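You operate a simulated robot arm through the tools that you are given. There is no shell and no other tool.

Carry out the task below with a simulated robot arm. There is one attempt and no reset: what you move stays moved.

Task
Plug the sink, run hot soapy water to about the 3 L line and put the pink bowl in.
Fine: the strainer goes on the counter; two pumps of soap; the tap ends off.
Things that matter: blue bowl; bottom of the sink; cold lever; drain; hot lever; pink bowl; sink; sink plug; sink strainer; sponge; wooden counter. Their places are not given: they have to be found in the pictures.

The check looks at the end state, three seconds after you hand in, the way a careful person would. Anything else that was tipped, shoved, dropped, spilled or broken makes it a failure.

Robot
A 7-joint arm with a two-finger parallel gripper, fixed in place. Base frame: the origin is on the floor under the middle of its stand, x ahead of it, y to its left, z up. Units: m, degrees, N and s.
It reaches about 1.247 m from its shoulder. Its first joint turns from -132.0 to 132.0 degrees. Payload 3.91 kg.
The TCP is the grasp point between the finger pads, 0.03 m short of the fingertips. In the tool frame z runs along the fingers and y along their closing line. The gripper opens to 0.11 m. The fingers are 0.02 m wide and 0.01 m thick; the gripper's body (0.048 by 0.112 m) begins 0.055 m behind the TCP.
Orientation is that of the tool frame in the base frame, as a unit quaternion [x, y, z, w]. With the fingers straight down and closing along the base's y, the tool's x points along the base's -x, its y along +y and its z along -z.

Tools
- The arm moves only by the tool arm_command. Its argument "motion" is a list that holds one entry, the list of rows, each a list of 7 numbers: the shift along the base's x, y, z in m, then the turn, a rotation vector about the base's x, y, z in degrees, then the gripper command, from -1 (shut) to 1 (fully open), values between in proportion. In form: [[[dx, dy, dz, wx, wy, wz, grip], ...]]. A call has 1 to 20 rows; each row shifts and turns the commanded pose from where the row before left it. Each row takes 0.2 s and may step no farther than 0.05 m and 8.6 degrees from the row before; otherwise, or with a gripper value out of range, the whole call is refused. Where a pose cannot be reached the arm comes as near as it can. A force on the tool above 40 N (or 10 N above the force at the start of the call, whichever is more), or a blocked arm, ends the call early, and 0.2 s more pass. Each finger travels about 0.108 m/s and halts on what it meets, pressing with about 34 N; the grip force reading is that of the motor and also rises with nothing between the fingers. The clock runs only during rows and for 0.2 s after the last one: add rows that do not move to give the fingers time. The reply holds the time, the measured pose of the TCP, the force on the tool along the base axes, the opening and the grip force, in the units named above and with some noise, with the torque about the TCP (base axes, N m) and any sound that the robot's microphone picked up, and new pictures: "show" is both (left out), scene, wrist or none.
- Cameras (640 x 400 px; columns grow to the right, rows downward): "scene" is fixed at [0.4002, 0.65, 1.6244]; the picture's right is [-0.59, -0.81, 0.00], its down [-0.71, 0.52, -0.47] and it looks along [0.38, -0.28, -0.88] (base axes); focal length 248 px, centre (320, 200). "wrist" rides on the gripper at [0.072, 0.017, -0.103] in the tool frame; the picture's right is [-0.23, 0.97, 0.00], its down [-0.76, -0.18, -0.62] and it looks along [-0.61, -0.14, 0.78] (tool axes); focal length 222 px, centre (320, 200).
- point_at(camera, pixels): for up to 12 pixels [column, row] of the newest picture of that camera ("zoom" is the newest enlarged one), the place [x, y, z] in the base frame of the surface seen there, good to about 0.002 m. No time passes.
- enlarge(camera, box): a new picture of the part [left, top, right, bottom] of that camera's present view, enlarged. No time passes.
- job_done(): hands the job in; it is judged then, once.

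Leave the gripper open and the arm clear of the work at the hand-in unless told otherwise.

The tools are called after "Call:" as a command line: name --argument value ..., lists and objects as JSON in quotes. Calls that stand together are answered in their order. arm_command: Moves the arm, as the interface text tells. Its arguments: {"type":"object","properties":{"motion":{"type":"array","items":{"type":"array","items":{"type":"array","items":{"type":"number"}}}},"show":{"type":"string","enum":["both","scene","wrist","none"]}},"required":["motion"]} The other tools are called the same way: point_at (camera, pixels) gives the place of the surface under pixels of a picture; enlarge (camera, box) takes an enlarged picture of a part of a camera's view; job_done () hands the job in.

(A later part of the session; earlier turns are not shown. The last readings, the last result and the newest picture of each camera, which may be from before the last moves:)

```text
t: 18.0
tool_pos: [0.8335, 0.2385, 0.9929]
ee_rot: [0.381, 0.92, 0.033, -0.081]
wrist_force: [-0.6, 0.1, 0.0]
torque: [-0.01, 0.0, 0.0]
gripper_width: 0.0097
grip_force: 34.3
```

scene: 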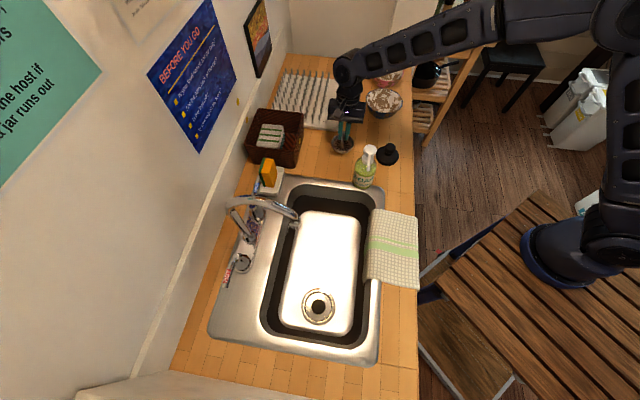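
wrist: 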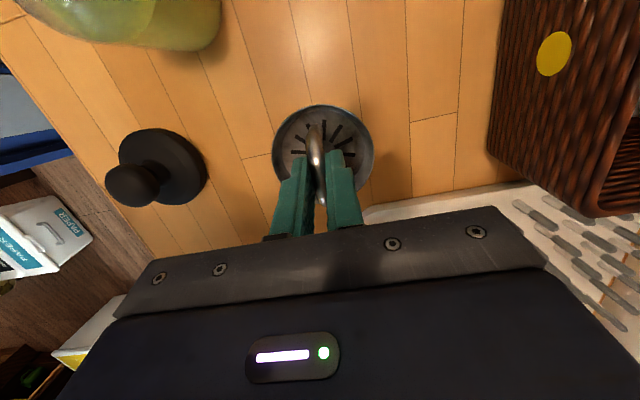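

Call:
arm_command --motion '[[[0, 0, -0.003, 0, 0, 0, -1], [0, 0, -0.003, 0, 0, 0, -1], [0, 0, 0, 0, 0, 0, -1]]]' --show "scene"

Call:
enlarge --camera "scene" --box '[320, 110, 370, 160]'

```text
t: 18.8
tool_pos: [0.8344, 0.2382, 0.9893]
ee_rot: [0.382, 0.92, 0.034, -0.081]
wrist_force: [0.1, 0.0, -0.3]
torque: [-0.01, 0.01, -0.04]
gripper_width: 0.0096
grip_force: 33.7
```

scene: 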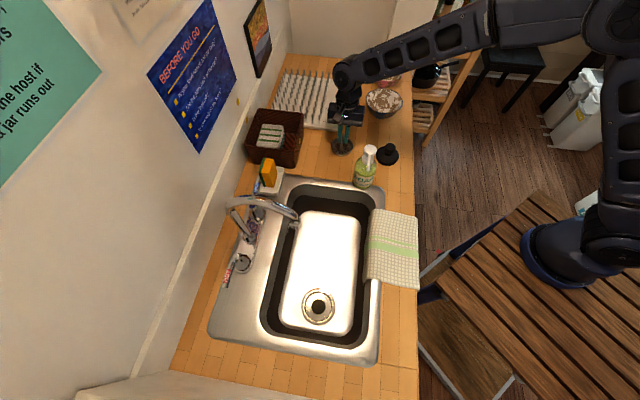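

```text
8.00 times, centred on (345, 135) of scene
```

zoom: 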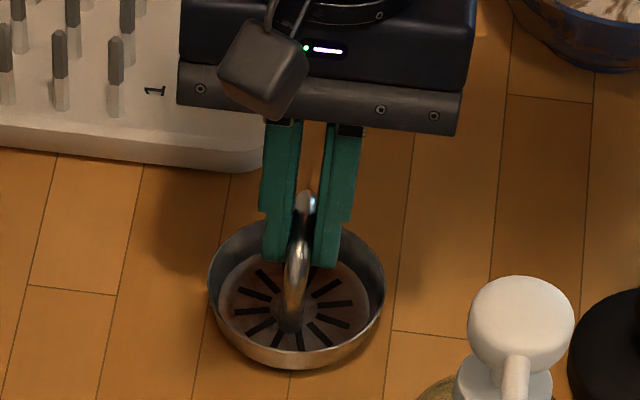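

Call:
arm_command --motion '[[[0, 0, -0.002, 0, 0, 0, -1], [0, 0, -0.002, 0, 0, 0, -1], [0, 0, 0, 0, 0, 0, -1]]]' --show "none"

```text
t: 19.6
tool_pos: [0.8341, 0.2394, 0.9858]
ee_rot: [0.382, 0.92, 0.033, -0.081]
wrist_force: [-0.5, -1.0, 1.8]
torque: [-0.04, 0.02, -0.01]
gripper_width: 0.0097
grip_force: 33.8
```

The vertical force has turned positive at 1.8 N, which suggests first contact. One more small step to confirm.

Call:
arm_command --motion '[[[0, 0, -0.0015, 0, 0, 0, -1], [0, 0, 0, 0, 0, 0, -1]]]' --show "none"

```text
t: 20.2
tool_pos: [0.836, 0.2391, 0.9847]
ee_rot: [0.381, 0.921, 0.034, -0.08]
wrist_force: [0.0, -1.1, 18.9]
torque: [0.05, 0.03, -0.01]
gripper_width: 0.0096
grip_force: 34.1
```

The strainer rests on the counter at 18.9 N. I'll ease up 1 mm, open, and rise straight up.

Call:
arm_command --motion '[[[0, 0, 0.0012, 0, 0, 0, -1], [0, 0, 0, 0, 0, 0, -0.6], [0, 0, 0, 0, 0, 0, -0.2], [0, 0, 0, 0, 0, 0, -0.2], [0, 0, 0.01, 0, 0, 0, -0.2], [0, 0, 0.02, 0, 0, 0, -0.2], [0, 0, 0.03, 0, 0, 0, -0.2], [0, 0, 0.04, 0, 0, 0, -0.2], [0, 0, 0.04, 0, 0, 0, -0.2], [0, 0, 0, 0, 0, 0, -0.2]]]'

Call:
enlarge --camera "scene" --box '[300, 50, 420, 200]'

```text
t: 22.4
tool_pos: [0.836, 0.2403, 1.1249]
ee_rot: [0.381, 0.92, 0.033, -0.08]
wrist_force: [0.0, -0.1, 0.2]
torque: [-0.01, 0.02, 0.01]
gripper_width: 0.0439
grip_force: 0.0
```

scene: 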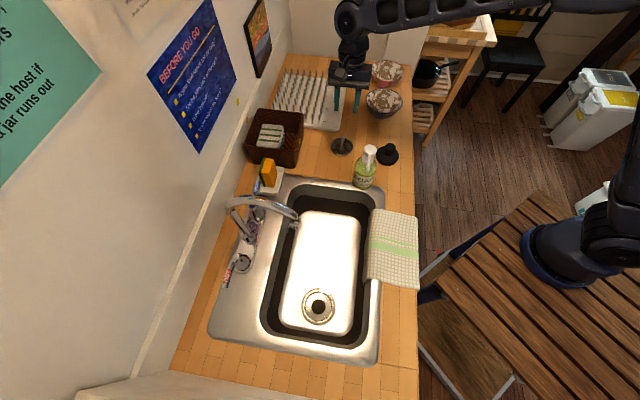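
wrist: 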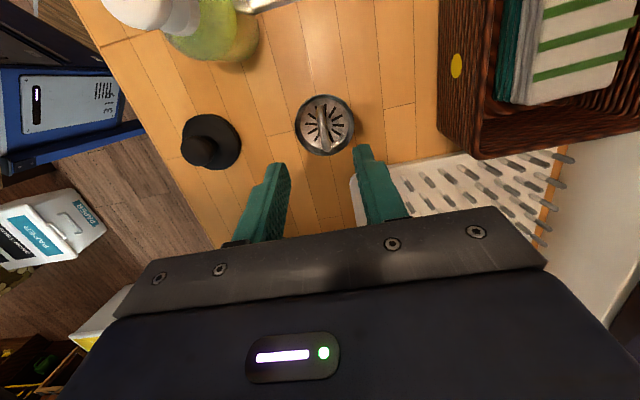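

```text
2.67 times, centred on (360, 125) of scene
```

zoom: 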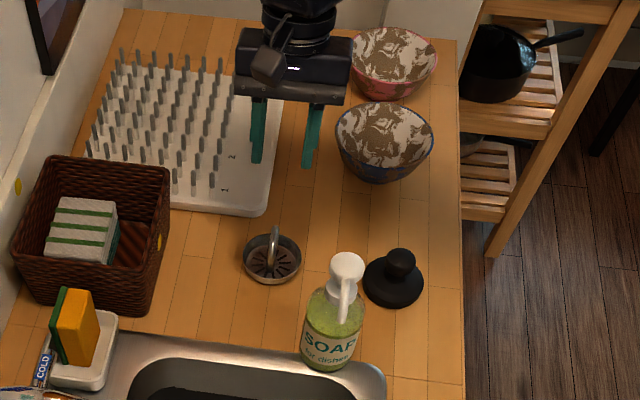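

The strainer stands upright on the counter at scene (341,147). Now I'll measure the plug's knob and disc from both cameras.

Call:
enlarge --camera "scene" --box '[372, 138, 404, 168]'

Call:
point_at --camera "zoom" --pixels '[[320, 60], [320, 100], [320, 140], [270, 100], [370, 100], [320, 190], [200, 200], [440, 200], [320, 320], [230, 290], [410, 290], [320, 270]]'

Call:
point_at --camera "wrist" --pixels '[[198, 152], [185, 155], [198, 168], [205, 140], [215, 120], [235, 150], [225, 165], [240, 135]]'

```text
13.33 times, centred on (388, 153) of scene
```

zoom: 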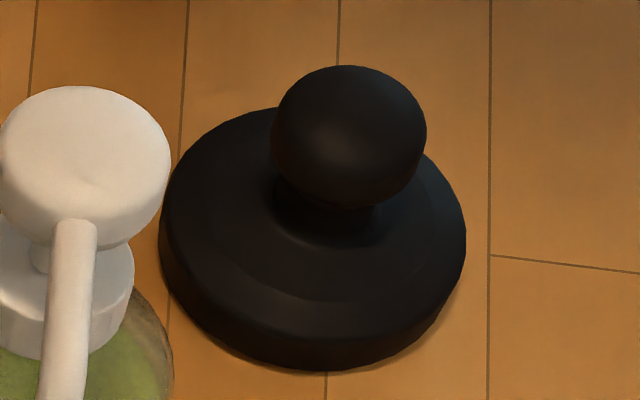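

```text
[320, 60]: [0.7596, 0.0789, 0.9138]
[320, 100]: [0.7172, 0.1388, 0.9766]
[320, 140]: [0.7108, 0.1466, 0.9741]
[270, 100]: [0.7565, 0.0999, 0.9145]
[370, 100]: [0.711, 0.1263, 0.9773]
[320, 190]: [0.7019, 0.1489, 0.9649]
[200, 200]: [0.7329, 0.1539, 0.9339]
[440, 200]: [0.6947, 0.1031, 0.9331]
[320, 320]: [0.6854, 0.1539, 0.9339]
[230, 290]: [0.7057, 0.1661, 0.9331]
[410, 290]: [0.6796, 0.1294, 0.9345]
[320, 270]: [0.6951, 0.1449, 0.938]
```

```text
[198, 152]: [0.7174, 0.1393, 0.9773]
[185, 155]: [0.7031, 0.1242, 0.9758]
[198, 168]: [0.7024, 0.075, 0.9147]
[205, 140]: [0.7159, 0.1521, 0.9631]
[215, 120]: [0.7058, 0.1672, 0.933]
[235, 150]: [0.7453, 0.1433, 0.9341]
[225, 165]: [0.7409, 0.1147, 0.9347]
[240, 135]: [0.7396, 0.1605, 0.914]
```

The plug's knob centre is about (0.712, 0.133), its top at 0.977, about 38 mm across, with the disc top at 0.934. I'll move above it keeping this orientation, since the same lean is needed at the drain.

Call:
arm_command --motion '[[[-0.031, -0.0268, 0, 0, 0, 0, 0.1], [-0.031, -0.0268, 0, 0, 0, 0, 0.3], [-0.031, -0.0268, -0.01, 0, 0, 0, 0.3], [-0.031, -0.0269, -0.02, 0, 0, 0, 0.3], [0, 0, -0.02, 0, 0, 0, 0.3], [0, 0, -0.02, 0, 0, 0, 0.3], [0, 0, 0, 0, 0, 0, 0.3]]]'

Call:
enlarge --camera "scene" --box '[340, 110, 430, 190]'

```text
t: 24.0
tool_pos: [0.7088, 0.1301, 1.055]
ee_rot: [0.381, 0.921, 0.033, -0.081]
wrist_force: [0.6, -0.4, 0.2]
torque: [0.0, 0.02, -0.01]
gripper_width: 0.0717
grip_force: 0.1
```

scene: 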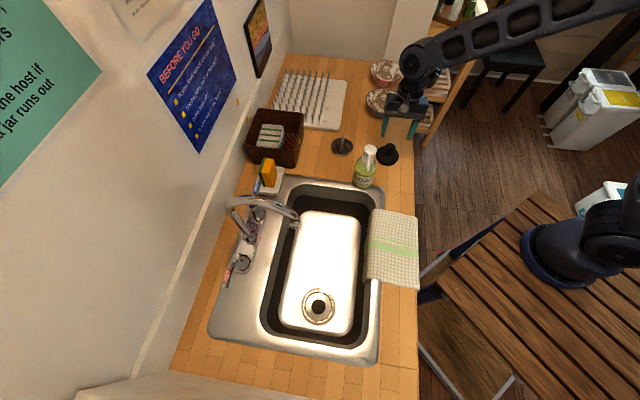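
wrist: 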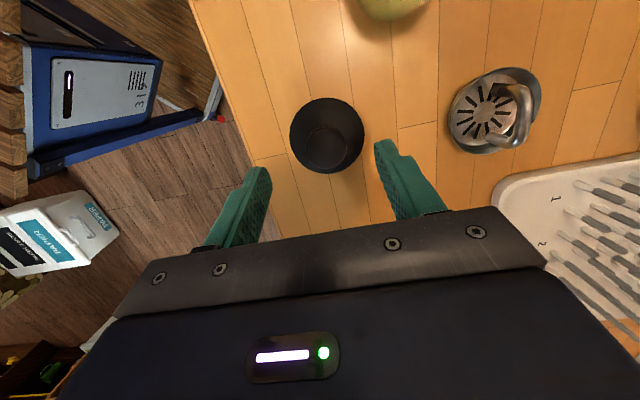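

```text
5.00 times, centred on (385, 150) of scene
```

zoom: 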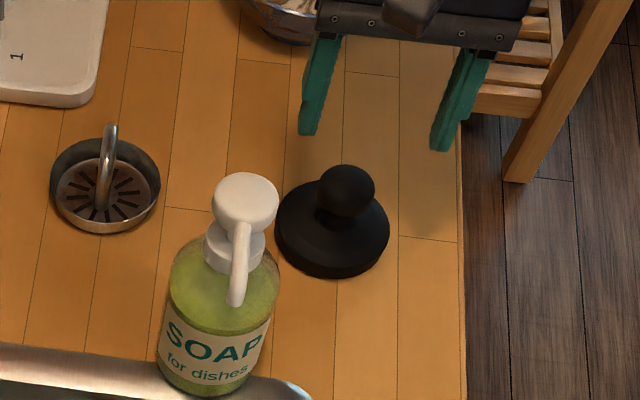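

The knob now shows at wrist (328,145). I'll refine its centre from this closer view.

Call:
enlarge --camera "wrist" --box '[280, 85, 380, 185]'

Call:
point_at --camera "zoom" --pixels '[[345, 240], [300, 250], [390, 250], [345, 200], [345, 280], [205, 200], [487, 200], [345, 60], [240, 300], [450, 300]]'

```text
4.00 times, centred on (330, 135) of wrist
```

zoom: 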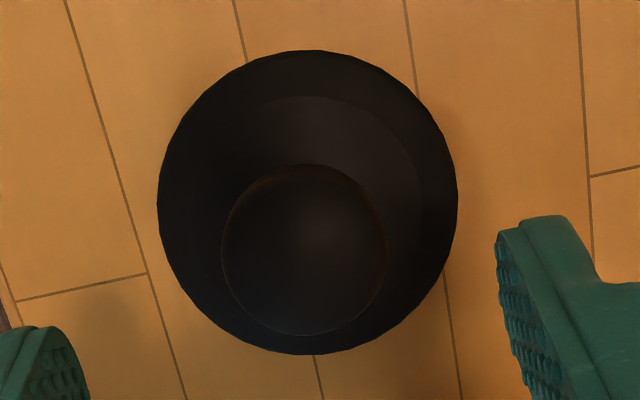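

```text
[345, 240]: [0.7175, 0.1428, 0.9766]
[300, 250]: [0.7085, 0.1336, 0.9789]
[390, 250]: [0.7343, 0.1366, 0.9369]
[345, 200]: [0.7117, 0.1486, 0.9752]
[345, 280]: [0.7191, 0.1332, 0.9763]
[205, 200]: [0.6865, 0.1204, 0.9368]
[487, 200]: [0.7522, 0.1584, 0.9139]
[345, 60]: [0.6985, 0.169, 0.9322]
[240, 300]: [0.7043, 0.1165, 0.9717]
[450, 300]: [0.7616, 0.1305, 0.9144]
```

The knob centre is at about (0.711, 0.132). I'll shift slightly, go down to z 0.972 with the fingertips just above the disc, and close.

Call:
arm_command --motion '[[[0.0025, 0.002, -0.03, 0, 0, 0, 0.3], [0, 0, -0.03, 0, 0, 0, 0.3], [0, 0, -0.018, 0, 0, 0, 0.3], [0, 0, -0.005, 0, 0, 0, 0.3], [0, 0, 0, 0, 0, 0, 0.3]]]'

Call:
enlarge --camera "scene" --box '[350, 110, 430, 180]'

```text
t: 25.2
tool_pos: [0.7117, 0.1322, 0.9708]
ee_rot: [0.381, 0.92, 0.034, -0.081]
wrist_force: [0.1, 0.9, 0.8]
torque: [0.02, -0.04, -0.03]
gripper_width: 0.0716
grip_force: 0.1
```

scene: 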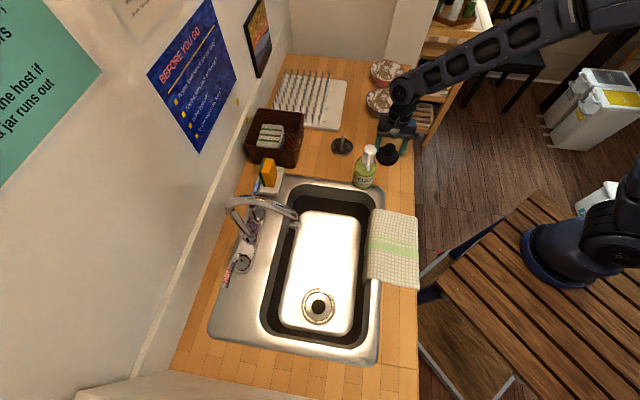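
wrist: 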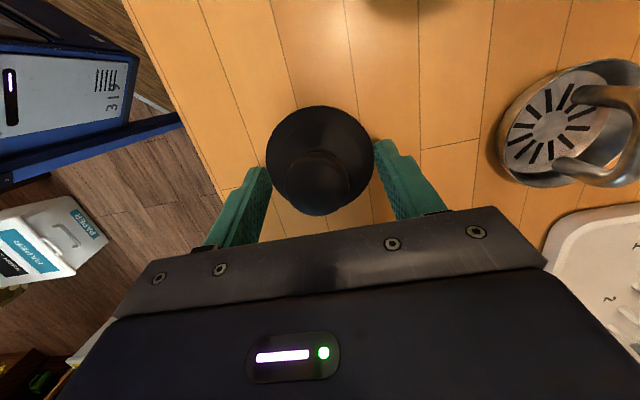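

```text
5.71 times, centred on (390, 145) of scene
```

zoom: 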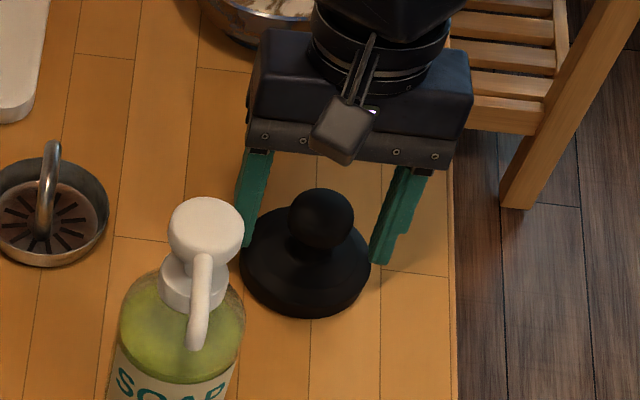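

The fingers straddle the knob without touching anything. Closing.

Call:
arm_command --motion '[[[0, 0, 0, 0, 0, 0, 0], [0, 0, 0, 0, 0, 0, -0.5], [0, 0, 0, 0, 0, 0, -1], [0, 0, 0, 0, 0, 0, -1]]]' --show "wrist"

```text
t: 26.2
tool_pos: [0.7111, 0.1328, 0.9721]
ee_rot: [0.381, 0.92, 0.033, -0.081]
wrist_force: [-0.3, -1.2, 0.4]
torque: [0.0, 0.0, 0.01]
gripper_width: 0.0368
grip_force: 33.9
```

wrist: 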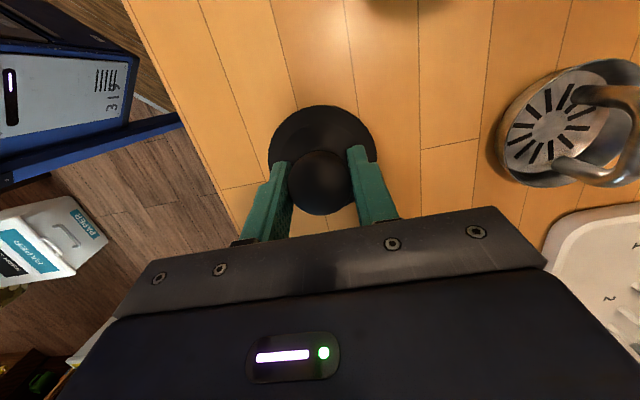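

The knob is held at 36.8 mm. The plug's bottom is about 58 mm below the TCP. I'll lift to z 1.20 and carry it over to above the drain.

Call:
arm_command --motion '[[[0, 0, 0.02, 0, 0, 0, -1], [0, 0, 0.04, 0, 0, 0, -1], [0, 0, 0.042, 0, 0, 0, -1], [0, 0, 0.042, 0, 0, 0, -1], [0, 0, 0.042, 0, 0, 0, -1], [0, 0, 0.042, 0, 0, 0, -1], [-0.01885, 0.0366, 0, 0, 0, 0, -1], [-0.01885, 0.0366, 0, 0, 0, 0, -1], [-0.01885, 0.0366, 0, 0, 0, 0, -1], [-0.01885, 0.0366, 0, 0, 0, 0, -1], [-0.01885, 0.0366, 0, 0, 0, 0, -1], [-0.01885, 0.0366, 0, 0, 0, 0, -1], [-0.01885, 0.0366, 0, 0, 0, 0, -1], [-0.01885, 0.0366, 0, 0, 0, 0, -1], [-0.01885, 0.0366, 0, 0, 0, 0, -1], [-0.01885, 0.0366, 0, 0, 0, 0, -1], [-0.01885, 0.0366, 0, 0, 0, 0, -1], [-0.01885, 0.0366, 0, 0, 0, 0, -1], [-0.01885, 0.0366, 0, 0, 0, 0, -1], [0, 0, 0, 0, 0, 0, -1]]]'

```text
t: 30.4
tool_pos: [0.4687, 0.6074, 1.2022]
ee_rot: [0.381, 0.921, 0.034, -0.081]
wrist_force: [0.7, 0.3, -1.0]
torque: [0.0, 0.03, 0.02]
gripper_width: 0.0366
grip_force: 34.2
```

scene: 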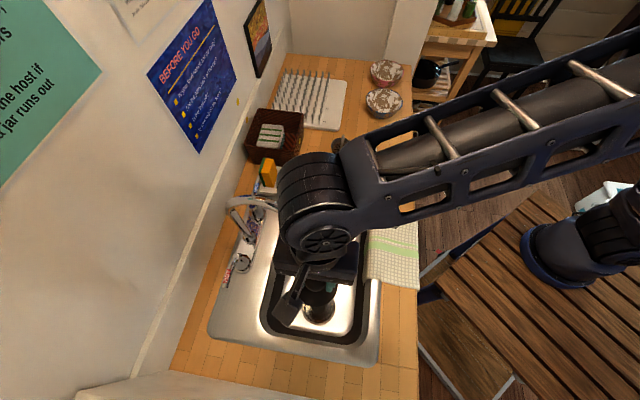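
wrist: 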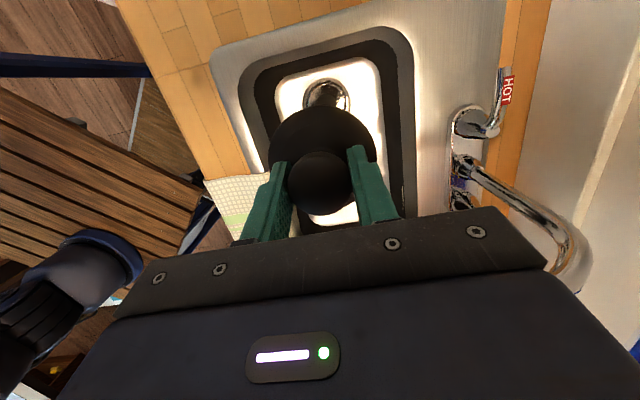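

I'll measure the visible part of the drain ring and the held plug's disc, to line the two up.

Call:
enlarge --camera "wrist" --box '[255, 70, 390, 220]'

Call:
point_at --camera "zoom" --pixels '[[320, 105], [220, 150], [180, 230], [420, 150], [458, 220], [310, 240], [320, 200], [325, 290], [250, 75], [408, 75], [325, 25], [335, 70]]'

```text
2.67 times, centred on (322, 145) of wrist
```

zoom: 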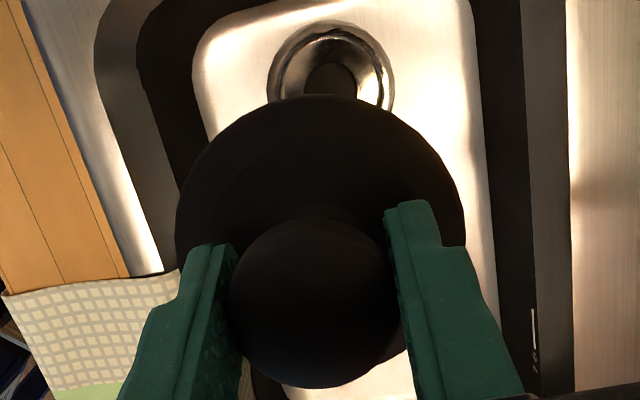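

```text
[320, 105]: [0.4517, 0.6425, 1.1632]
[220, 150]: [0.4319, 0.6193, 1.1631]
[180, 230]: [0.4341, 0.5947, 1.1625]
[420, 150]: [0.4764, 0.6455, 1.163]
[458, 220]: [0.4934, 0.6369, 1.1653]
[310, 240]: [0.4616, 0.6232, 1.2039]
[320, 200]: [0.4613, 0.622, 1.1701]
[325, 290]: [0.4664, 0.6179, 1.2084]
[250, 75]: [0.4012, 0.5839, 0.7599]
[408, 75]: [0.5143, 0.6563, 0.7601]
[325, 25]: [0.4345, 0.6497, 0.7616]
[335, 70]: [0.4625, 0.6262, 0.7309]
```

Call:
point_at --camera "zoom" --pixels '[[270, 80], [275, 60], [290, 38], [310, 26], [330, 21], [350, 25], [372, 40], [387, 60], [393, 85], [303, 75], [357, 75], [330, 63]]'

```text
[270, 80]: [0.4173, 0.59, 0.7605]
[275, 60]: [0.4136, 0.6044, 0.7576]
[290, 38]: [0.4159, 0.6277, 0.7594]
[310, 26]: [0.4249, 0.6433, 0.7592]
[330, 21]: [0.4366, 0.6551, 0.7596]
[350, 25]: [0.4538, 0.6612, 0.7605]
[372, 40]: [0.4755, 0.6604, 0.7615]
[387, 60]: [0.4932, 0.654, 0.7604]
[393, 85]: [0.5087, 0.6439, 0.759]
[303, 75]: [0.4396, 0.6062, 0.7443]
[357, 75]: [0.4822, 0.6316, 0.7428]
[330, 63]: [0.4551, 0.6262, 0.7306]
```

The ring centre fits (0.4665, 0.6095) with a 53 mm radius, and the plug is centred on the TCP. I'll shift by (-2, +2) mm and lower to z 0.84.

Call:
arm_command --motion '[[[-0.0022, 0.0021, -0.04, 0, 0, 0, -1], [0, 0, -0.04, 0, 0, 0, -1], [0, 0, -0.04, 0, 0, 0, -1], [0, 0, -0.04, 0, 0, 0, -1], [0, 0, -0.04, 0, 0, 0, -1], [0, 0, -0.04, 0, 0, 0, -1], [0, 0, -0.04, 0, 0, 0, -1], [0, 0, -0.04, 0, 0, 0, -1], [0, 0, -0.03, 0, 0, 0, -1], [0, 0, -0.01, 0, 0, 0, -1], [0, 0, 0, 0, 0, 0, -1]]]'

```text
t: 32.8
tool_pos: [0.4649, 0.6113, 0.8393]
ee_rot: [0.382, 0.92, 0.033, -0.08]
wrist_force: [-0.3, -0.2, -1.0]
torque: [0.02, 0.0, 0.02]
gripper_width: 0.0367
grip_force: 33.8
```

scene: 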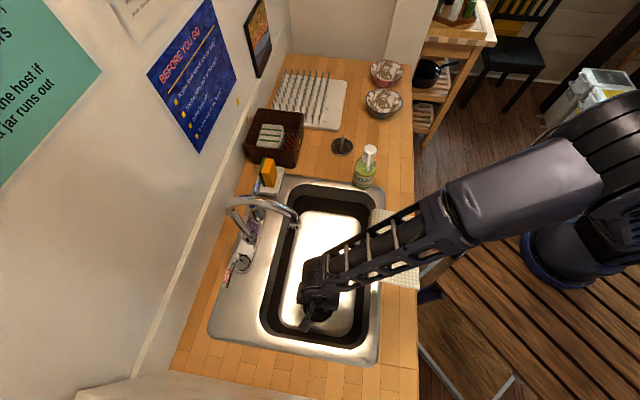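
wrist: 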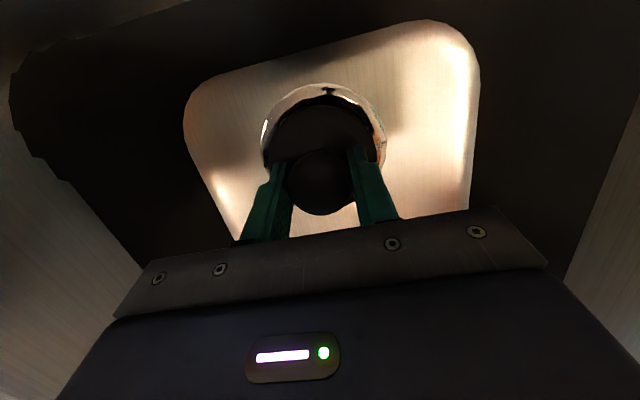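

Call:
enlarge --camera "wrist" --box '[245, 70, 405, 230]'

Call:
point_at --camera "zoom" --pixels '[[322, 90], [250, 110], [215, 180], [400, 110], [432, 180], [322, 120], [240, 160], [400, 160], [350, 100]]'

```text
2.50 times, centred on (325, 150) of wrist
```

zoom: 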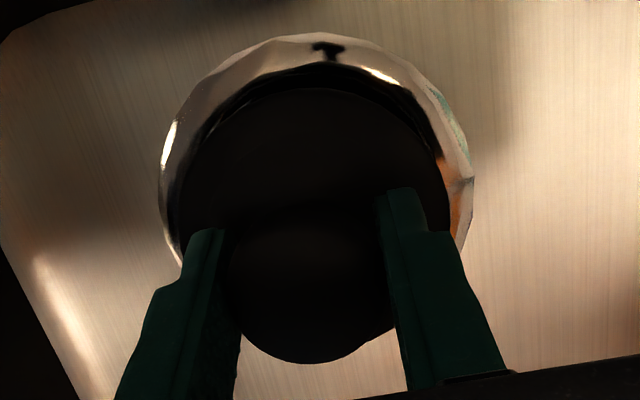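

```text
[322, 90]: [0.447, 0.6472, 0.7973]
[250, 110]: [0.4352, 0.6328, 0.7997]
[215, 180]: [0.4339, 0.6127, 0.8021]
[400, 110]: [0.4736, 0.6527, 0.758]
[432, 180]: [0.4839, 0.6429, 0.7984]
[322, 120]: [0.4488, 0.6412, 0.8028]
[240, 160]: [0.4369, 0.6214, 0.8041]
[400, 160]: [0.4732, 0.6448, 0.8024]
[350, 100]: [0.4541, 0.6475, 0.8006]
```

The plug is within about 1.5 mm of the ring's centre. I'll correct by that and lower in small steps until it seats.

Call:
arm_command --motion '[[[0.001, -0.0014, -0.005, 0, 0, 0, -1], [0, 0, -0.005, 0, 0, 0, -1], [0, 0, -0.005, 0, 0, 0, -1], [0, 0, -0.003, 0, 0, 0, -1], [0, 0, 0, 0, 0, 0, -1]]]' --show "none"

```text
t: 34.0
tool_pos: [0.4671, 0.6103, 0.8209]
ee_rot: [0.382, 0.92, 0.034, -0.08]
wrist_force: [0.7, -0.4, 0.4]
torque: [0.01, 0.01, 0.01]
gripper_width: 0.0367
grip_force: 34.0
```

Call:
arm_command --motion '[[[0, 0, -0.003, 0, 0, 0, -1], [0, 0, -0.003, 0, 0, 0, -1], [0, 0, -0.003, 0, 0, 0, -1], [0, 0, 0, 0, 0, 0, -1]]]' --show "none"

```text
t: 35.0
tool_pos: [0.4665, 0.6097, 0.8104]
ee_rot: [0.381, 0.92, 0.034, -0.081]
wrist_force: [0.2, -0.1, -0.6]
torque: [-0.04, 0.01, 0.01]
gripper_width: 0.0365
grip_force: 33.8
```

Call:
arm_command --motion '[[[0, 0, -0.003, 0, 0, 0, -1], [0, 0, -0.003, 0, 0, 0, -1], [0, 0, -0.002, 0, 0, 0, -1], [0, 0, 0, 0, 0, 0, -1]]]' --show "wrist"

```text
t: 36.0
tool_pos: [0.4661, 0.6101, 0.8042]
ee_rot: [0.381, 0.92, 0.034, -0.082]
wrist_force: [-0.4, 0.1, -1.5]
torque: [0.01, 0.0, 0.0]
gripper_width: 0.0364
grip_force: 33.8
```

wrist: 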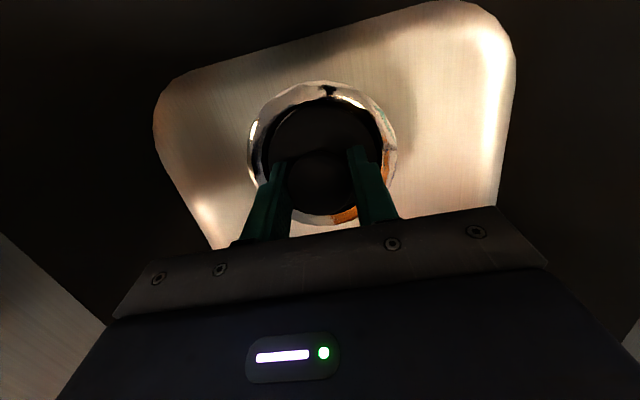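

No contact yet, and the plug is entering the recess. Continuing in small steps.

Call:
arm_command --motion '[[[0, 0, -0.002, 0, 0, 0, -1], [0, 0, -0.002, 0, 0, 0, -1], [0, 0, -0.002, 0, 0, 0, -1], [0, 0, 0, 0, 0, 0, -1]]]' --show "none"

```text
t: 37.0
tool_pos: [0.4656, 0.6103, 0.7988]
ee_rot: [0.381, 0.921, 0.035, -0.081]
wrist_force: [-4.1, -9.4, 30.0]
torque: [-0.48, 0.3, 0.06]
gripper_width: 0.0368
grip_force: 34.1
```

Contact is 30 N with the plug's bottom at about z 0.741, so the disc top is level with the ring. I'll ease off slightly, release and look at how it sits.

Call:
arm_command --motion '[[[-0.0005, -0.0005, 0.001, 0, 0, 0, -1], [0, 0, 0, 0, 0, 0, -0.3], [0, 0, 0, 0, 0, 0, 0], [0, 0, 0, 0, 0, 0, 0.2], [0, 0, 0, 0, 0, 0, 0.2]]]' --show "wrist"

Call:
enlarge --camera "wrist" --box '[235, 70, 405, 230]'

```text
t: 38.2
tool_pos: [0.4678, 0.6094, 0.7992]
ee_rot: [0.381, 0.92, 0.033, -0.081]
wrist_force: [0.0, 0.5, 0.3]
torque: [-0.04, -0.01, 0.0]
gripper_width: 0.066
grip_force: 0.0
```

wrist: 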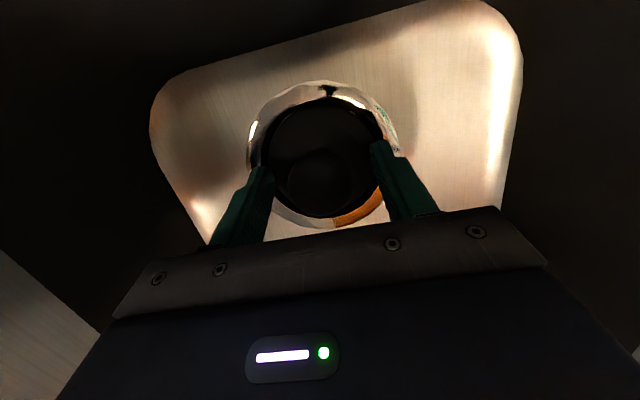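

```text
2.50 times, centred on (320, 150) of wrist
```

zoom: 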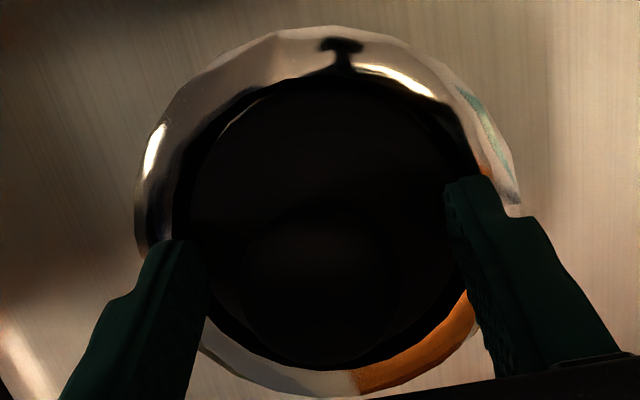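

The plug looks concentric in the ring. I'll rise 0.15 m and check its height and level.

Call:
arm_command --motion '[[[0, 0, 0.02, 0, 0, 0, 0.2], [0, 0, 0.04, 0, 0, 0, 0.2], [0, 0, 0.04, 0, 0, 0, 0.2], [0, 0, 0.04, 0, 0, 0, 0], [0, 0, 0, 0, 0, 0, -0.4], [0, 0, 0, 0, 0, 0, -0.4]]]' --show "wrist"

Call:
enlarge --camera "wrist" --box '[260, 60, 390, 190]'

Call:
point_at --camera "zoom" --pixels '[[320, 140], [220, 190], [250, 250], [400, 190], [420, 240], [320, 230], [300, 260], [340, 260], [320, 320], [320, 110], [200, 240], [445, 220]]'

```text
t: 39.6
tool_pos: [0.4655, 0.6093, 0.9402]
ee_rot: [0.381, 0.92, 0.033, -0.081]
wrist_force: [-0.2, -0.4, -0.5]
torque: [0.0, 0.01, 0.02]
gripper_width: 0.0331
grip_force: 0.1
```

wrist: 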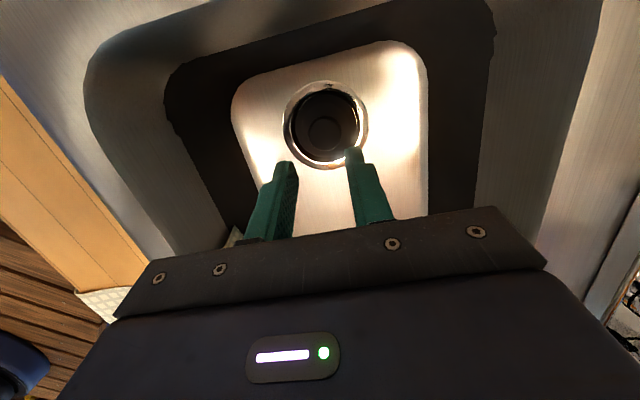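

```text
3.08 times, centred on (325, 125) of wrist
```

zoom: 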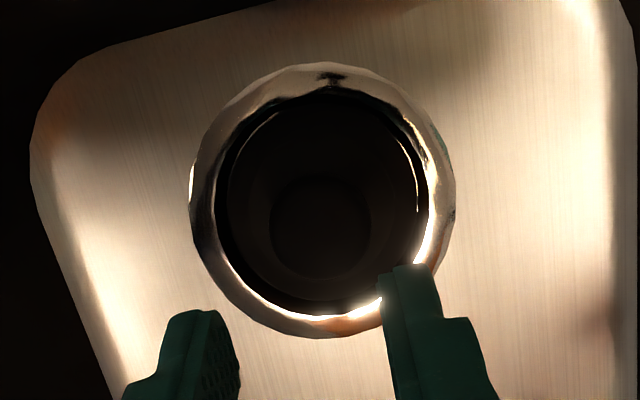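

```text
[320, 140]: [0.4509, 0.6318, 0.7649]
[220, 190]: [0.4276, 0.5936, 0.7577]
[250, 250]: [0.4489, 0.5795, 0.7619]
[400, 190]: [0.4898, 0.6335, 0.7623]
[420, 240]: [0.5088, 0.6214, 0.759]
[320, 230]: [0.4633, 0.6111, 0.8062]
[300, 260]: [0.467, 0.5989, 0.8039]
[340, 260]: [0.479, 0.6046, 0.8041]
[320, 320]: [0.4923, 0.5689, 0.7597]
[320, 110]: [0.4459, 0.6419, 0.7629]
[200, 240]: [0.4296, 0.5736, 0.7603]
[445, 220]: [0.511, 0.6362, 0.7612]
```

The plug sits level in the ring with the disc top at 0.762–0.765 and the knob top at 0.806. To be sure it seals, I'll close the fingers and press gently on top of the knob.

Call:
arm_command --motion '[[[0.004, -0.0035, -0.02, 0, 0, 0, -1], [0, 0, -0.03, 0, 0, 0, -1], [0, 0, -0.03, 0, 0, 0, -1], [0, 0, -0.016, 0, 0, 0, -1], [0, 0, -0.003, 0, 0, 0, -1], [0, 0, -0.003, 0, 0, 0, -1], [0, 0, 0, 0, 0, 0, -1]]]' --show "wrist"

```text
t: 41.2
tool_pos: [0.4701, 0.6052, 0.8382]
ee_rot: [0.381, 0.92, 0.034, -0.08]
wrist_force: [0.2, -0.2, 2.7]
torque: [-0.01, -0.03, -0.02]
gripper_width: 0.0
grip_force: 34.2
```

wrist: 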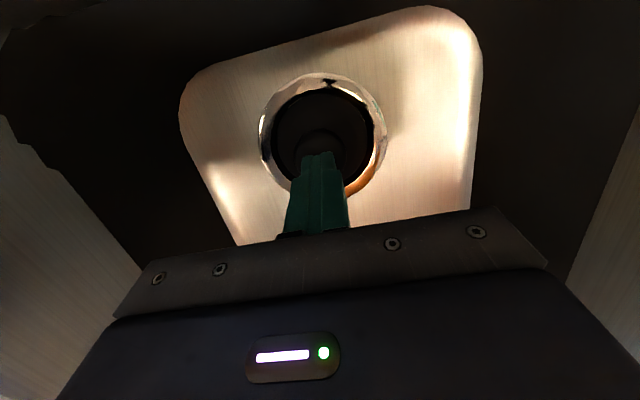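

Call:
arm_command --motion '[[[0, 0, -0.002, 0, 0, 0, -1], [0, 0, -0.001, 0, 0, 0, -1], [0, 0, 0, 0, 0, 0, -1]]]' --show "none"

```text
t: 42.0
tool_pos: [0.4703, 0.6064, 0.837]
ee_rot: [0.381, 0.921, 0.035, -0.08]
wrist_force: [-1.9, 0.1, 40.6]
torque: [-0.14, -0.09, 0.03]
gripper_width: 0.0
grip_force: 33.8
```

Firm at 40 N with no movement, so the plug is seated. Next I'll rise, straighten the hand, and go above the soap pump at (0.685, 0.271).

Call:
arm_command --motion '[[[0, 0, 0.02, 0, 0, 0, -1], [0, 0, 0.04, 0, 0, 0, -1], [0, 0, 0.045, 0, 0, 0, -1], [0, 0, 0.045, 0, 0, 0, -1], [0, 0, 0.045, 0, 0, 0, -1], [0, 0, 0.045, 0, 0, 0, -1], [0, 0, 0.045, 0, 0, 0, -1], [0, 0, 0.045, 0, 0, 0, -1], [0, 0, 0.03, 0, 0, 0, -1], [0.02147, -0.03354, 0, -0.708, -0.708, 0, -1], [0.02147, -0.03354, 0, -0.708, -0.708, 0, -1], [0.02147, -0.03354, 0, -0.708, -0.708, 0, -1], [0.02147, -0.03354, 0, -0.708, -0.708, 0, -1], [0.02147, -0.03354, 0, -0.708, -0.708, 0, -1], [0.02147, -0.03354, 0, -0.708, -0.708, 0, -1], [0.02147, -0.03354, 0, -0.708, -0.708, 0, -1], [0.02147, -0.03354, 0, -0.708, -0.708, 0, -1], [0.02147, -0.03354, 0, -0.708, -0.708, 0, -1], [0.02147, -0.03354, 0, -0.708, -0.708, 0, -1]]]'

Call:
enlarge --camera "scene" --box '[345, 135, 405, 195]'

```text
t: 46.0
tool_pos: [0.6844, 0.2705, 1.1944]
ee_rot: [0.383, 0.924, 0.0, 0.001]
wrist_force: [-0.3, 0.6, 0.0]
torque: [-0.01, -0.02, 0.0]
gripper_width: 0.0
grip_force: 34.1
```

scene: 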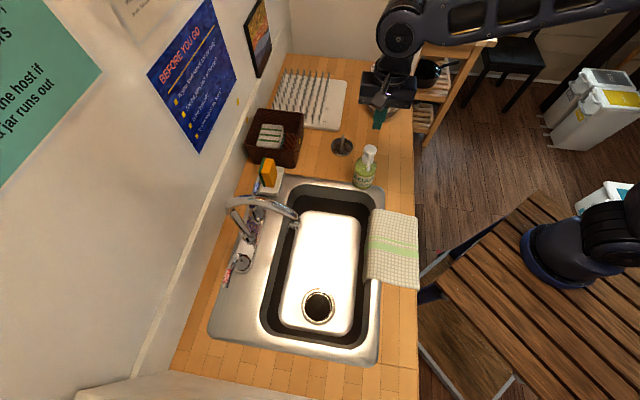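
wrist: 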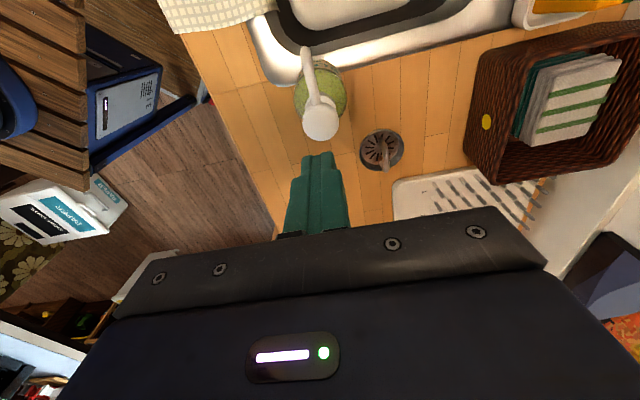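

```text
6.67 times, centred on (375, 165) of scene
```

zoom: 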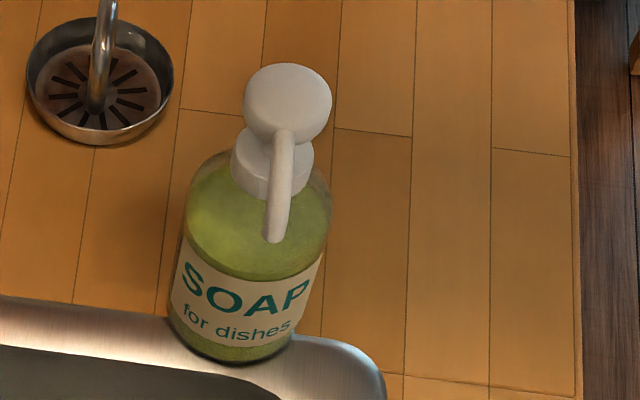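

Call:
point_at --camera "zoom" --pixels '[[288, 95], [288, 75], [260, 95], [315, 95], [288, 115], [272, 235], [280, 180], [240, 350], [200, 320], [290, 330], [320, 210], [195, 205]]'

Call:
point_at --camera "wrist" --pixels '[[320, 122], [310, 122], [332, 122], [320, 110], [320, 135], [312, 90], [304, 55], [304, 48]]'

```text
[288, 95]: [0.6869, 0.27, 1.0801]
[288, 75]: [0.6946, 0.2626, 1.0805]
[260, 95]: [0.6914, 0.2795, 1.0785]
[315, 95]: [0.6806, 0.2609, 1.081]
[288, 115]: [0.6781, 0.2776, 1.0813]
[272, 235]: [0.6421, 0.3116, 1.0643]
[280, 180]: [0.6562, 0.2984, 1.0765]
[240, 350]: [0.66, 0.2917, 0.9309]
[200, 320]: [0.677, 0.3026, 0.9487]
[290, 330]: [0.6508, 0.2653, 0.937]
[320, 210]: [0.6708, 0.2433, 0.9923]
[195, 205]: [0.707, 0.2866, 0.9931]
```

```text
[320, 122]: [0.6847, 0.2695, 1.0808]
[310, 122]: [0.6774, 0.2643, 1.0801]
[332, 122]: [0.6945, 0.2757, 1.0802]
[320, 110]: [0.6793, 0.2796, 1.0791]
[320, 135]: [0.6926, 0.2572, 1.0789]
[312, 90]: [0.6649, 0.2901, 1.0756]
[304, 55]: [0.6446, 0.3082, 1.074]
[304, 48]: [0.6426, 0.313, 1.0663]
```

The pump head's centre is (0.686, 0.269) with its top at 1.081. I'll centre over it and come down to just above it, at TCP 1.117.

Call:
arm_command --motion '[[[0.0016, -0.0015, -0.03, 0, 0, 0, -1], [0, 0, -0.03, 0, 0, 0, -1], [0, 0, -0.017, 0, 0, 0, -1], [0, 0, 0, 0, 0, 0, -1]]]'

Call:
enlarge --camera "scene" --box '[345, 110, 405, 195]'

```text
t: 47.0
tool_pos: [0.6857, 0.2691, 1.1168]
ee_rot: [0.382, 0.924, 0.0, 0.0]
wrist_force: [-0.6, -0.5, 0.1]
torque: [0.01, -0.01, 0.01]
gripper_width: 0.0
grip_force: 33.8
```

scene: 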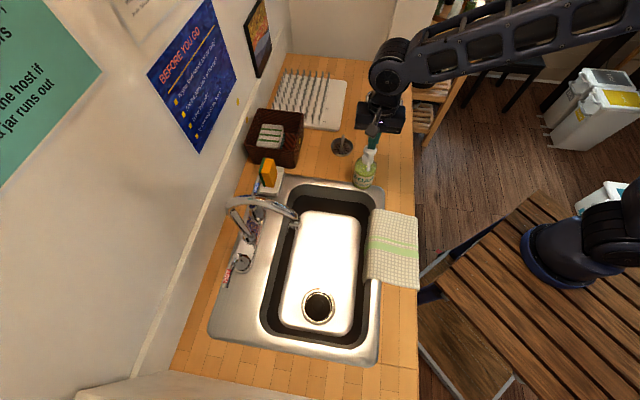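
wrist: 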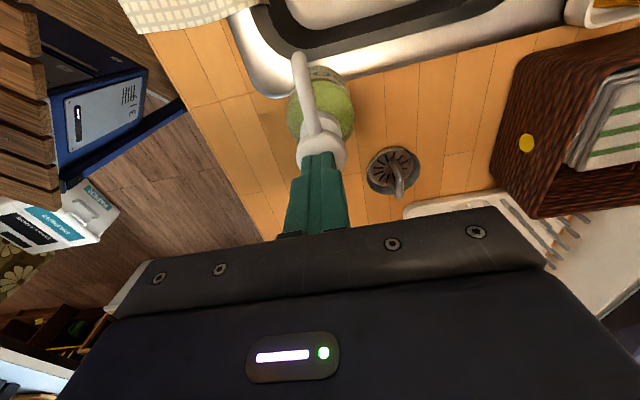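

```text
4.71 times, centred on (375, 152) of scene
```

zoom: 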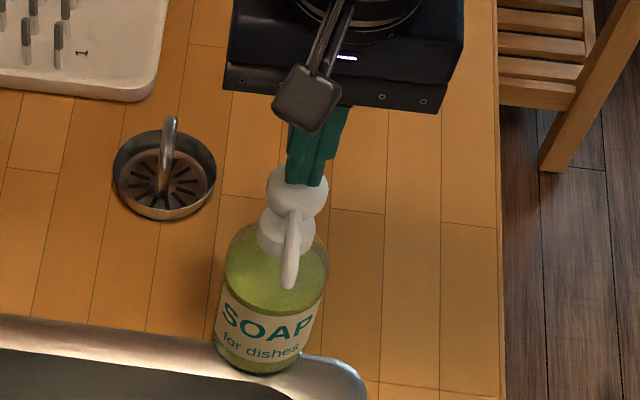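

The fingertips are right over the pump head. I'll press down slowly and watch the force and sound.

Call:
arm_command --motion '[[[0, 0, -0.005, 0, 0, 0, -1], [0, 0, -0.004, 0, 0, 0, -1], [0, 0, -0.004, 0, 0, 0, -1], [0, 0, 0, 0, 0, 0, -1]]]' --show "scene"

Call:
enlarge --camera "scene" --box '[345, 110, 405, 195]'

```text
t: 48.0
tool_pos: [0.6872, 0.2676, 1.1054]
ee_rot: [0.382, 0.924, -0.001, 0.0]
wrist_force: [-1.5, 2.0, 4.3]
torque: [0.07, 0.09, -0.02]
gripper_width: 0.0001
grip_force: 34.3
```

scene: 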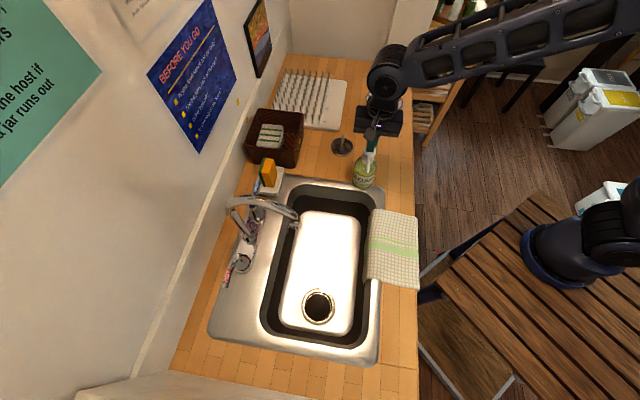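

```text
4.71 times, centred on (375, 152) of scene
```

zoom: 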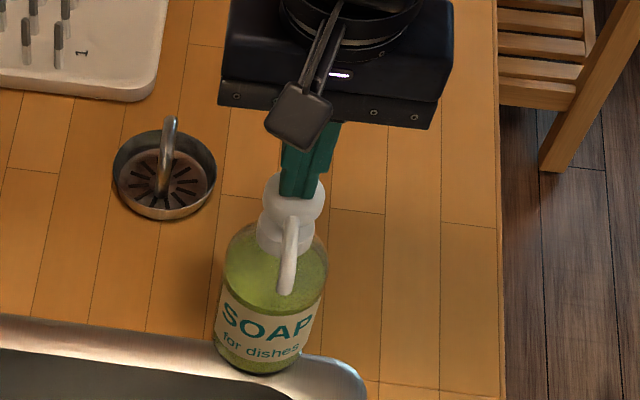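

The pump is giving way at about 4 N and the bottle is steady. I'll keep pressing to the end of the stroke.

Call:
arm_command --motion '[[[0, 0, -0.003, 0, 0, 0, -1], [0, 0, -0.003, 0, 0, 0, -1], [0, 0, -0.003, 0, 0, 0, -1], [0, 0, 0, 0, 0, 0, -1]]]' --show "scene"

Call:
enlarge --camera "scene" --box '[345, 110, 405, 195]'

```text
t: 49.0
tool_pos: [0.6866, 0.2691, 1.0976]
ee_rot: [0.382, 0.924, 0.001, 0.0]
wrist_force: [-2.0, -4.7, 29.1]
torque: [0.04, 0.26, -0.06]
gripper_width: 0.0001
grip_force: 34.3
```

scene: 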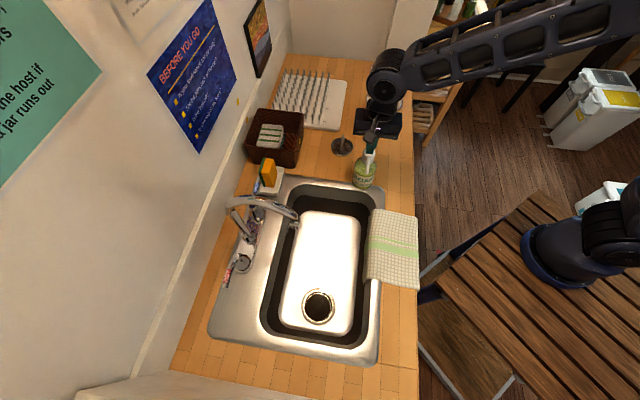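

```text
4.71 times, centred on (375, 152) of scene
```

zoom: 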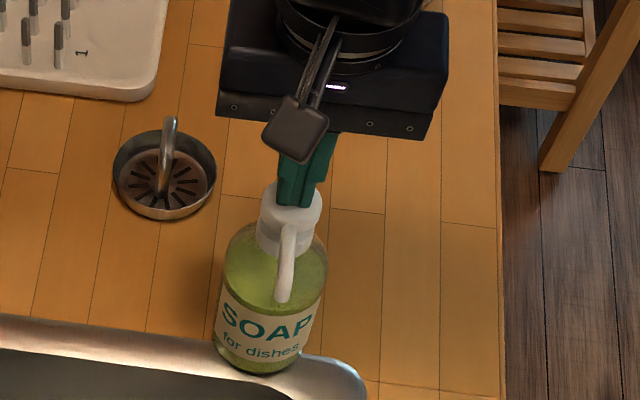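

The pump bottomed out at 29 N after about 13 mm of travel. I'll look for soap below the nozzle.

Call:
enlarge --camera "scene" --box '[310, 170, 390, 230]'

Call:
enlarge --camera "wrist" --box '[200, 0, 400, 180]'

```text
6.67 times, centred on (350, 200) of scene
```

zoom: 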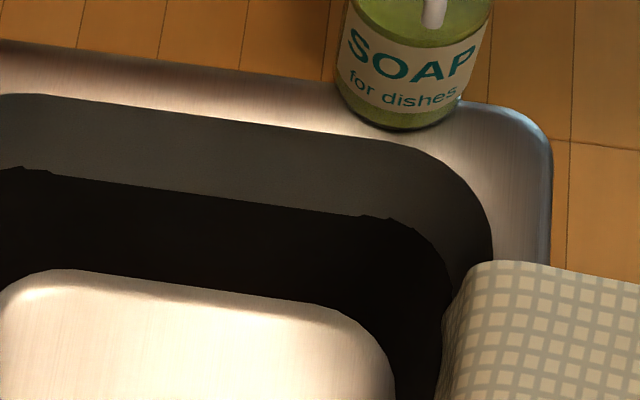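

```text
2.22 times, centred on (300, 90) of wrist
```

zoom: 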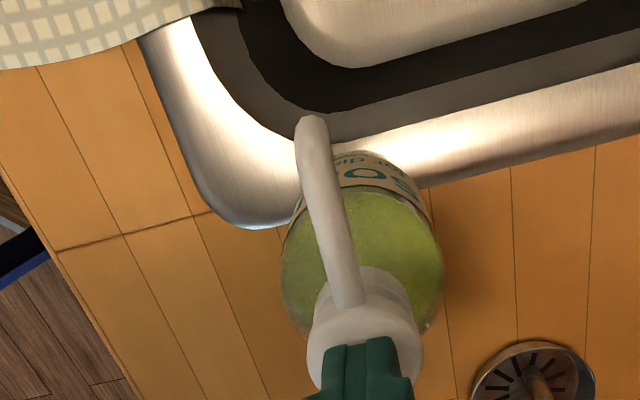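

No soap is visible yet, but the nozzle tip is over the basin. I'll let the pump come fully back up and look again.

Call:
arm_command --motion '[[[0, 0, 0.005, 0, 0, 0, -1], [0, 0, 0.007, 0, 0, 0, -1], [0, 0, 0.01, 0, 0, 0, -1], [0, 0, 0, 0, 0, 0, -1], [0, 0, 0, 0, 0, 0, -1]]]'

Call:
enlarge --camera "scene" --box '[310, 140, 390, 230]'

Call:
enlarge --camera "wrist" --box '[200, 0, 400, 180]'

```text
t: 50.2
tool_pos: [0.6862, 0.2711, 1.1169]
ee_rot: [0.383, 0.924, -0.001, 0.0]
wrist_force: [-0.3, 0.6, 0.1]
torque: [0.01, -0.02, 0.0]
gripper_width: 0.0003
grip_force: 34.2
```

scene: 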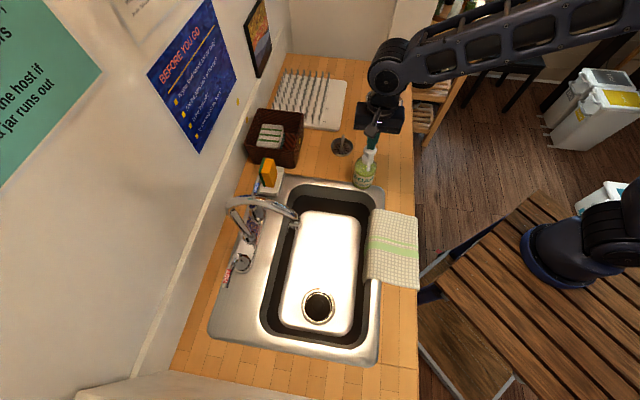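
wrist: 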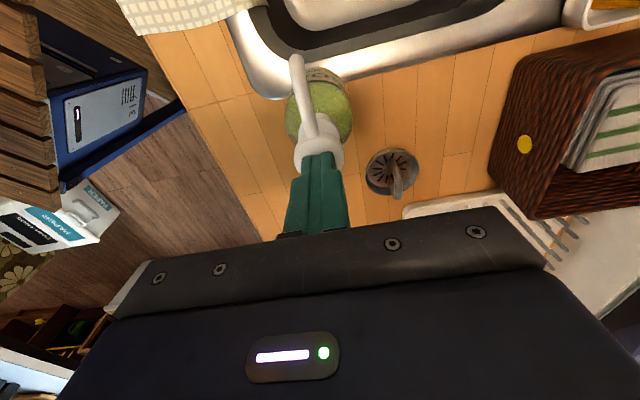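

```text
4.44 times, centred on (350, 185) of scene
```

zoom: 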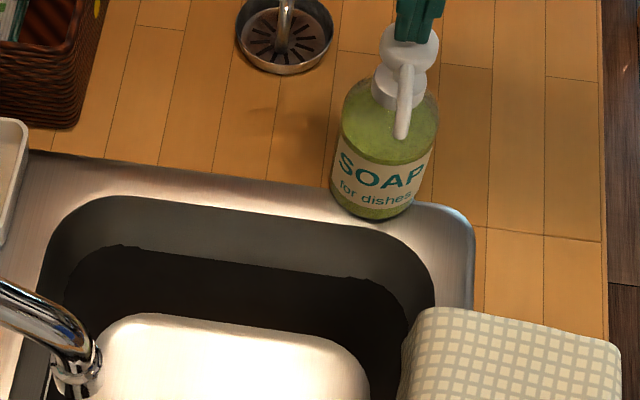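

```text
2.22 times, centred on (300, 90) of wrist
```

zoom: 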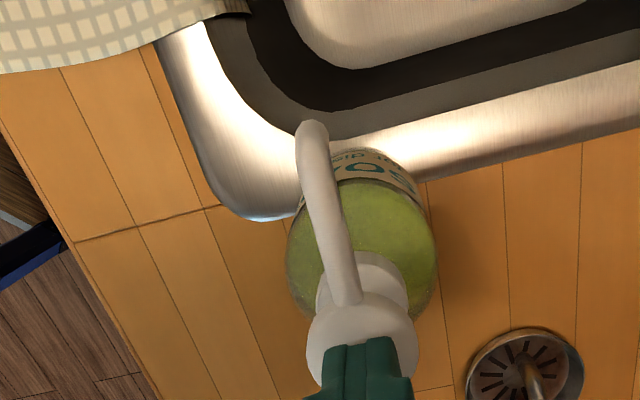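

The pump sprang back and the bottle hasn't moved. I'll do the second full stroke the same way.

Call:
arm_command --motion '[[[0, 0, -0.005, 0, 0, 0, -1], [0, 0, -0.004, 0, 0, 0, -1], [0, 0, -0.004, 0, 0, 0, -1], [0, 0, -0.003, 0, 0, 0, -1], [0, 0, -0.003, 0, 0, 0, -1], [0, 0, -0.003, 0, 0, 0, -1], [0, 0, 0, 0, 0, 0, -1]]]' --show "wrist"

Call:
enlarge --camera "wrist" --box '[240, 20, 360, 120]'

```text
t: 51.8
tool_pos: [0.6868, 0.2695, 1.0969]
ee_rot: [0.382, 0.924, 0.001, 0.0]
wrist_force: [-3.9, 2.0, 26.8]
torque: [0.24, 0.28, 0.04]
gripper_width: 0.0001
grip_force: 34.2
```

wrist: 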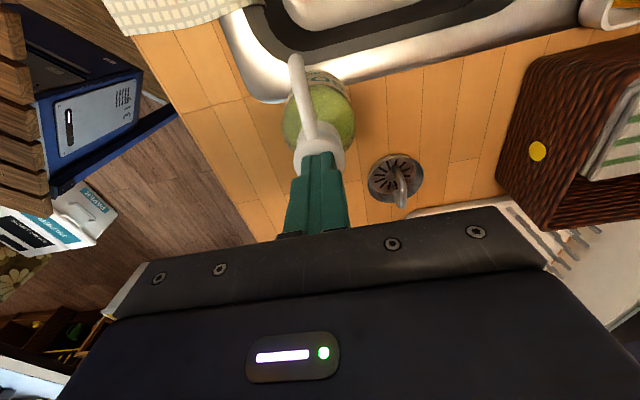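

```text
4.00 times, centred on (300, 70) of wrist
```

zoom: 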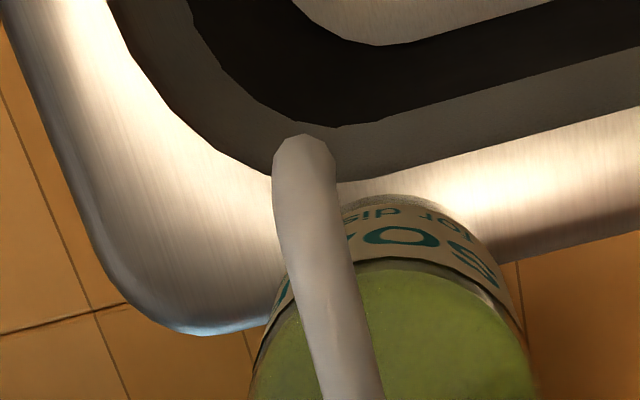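

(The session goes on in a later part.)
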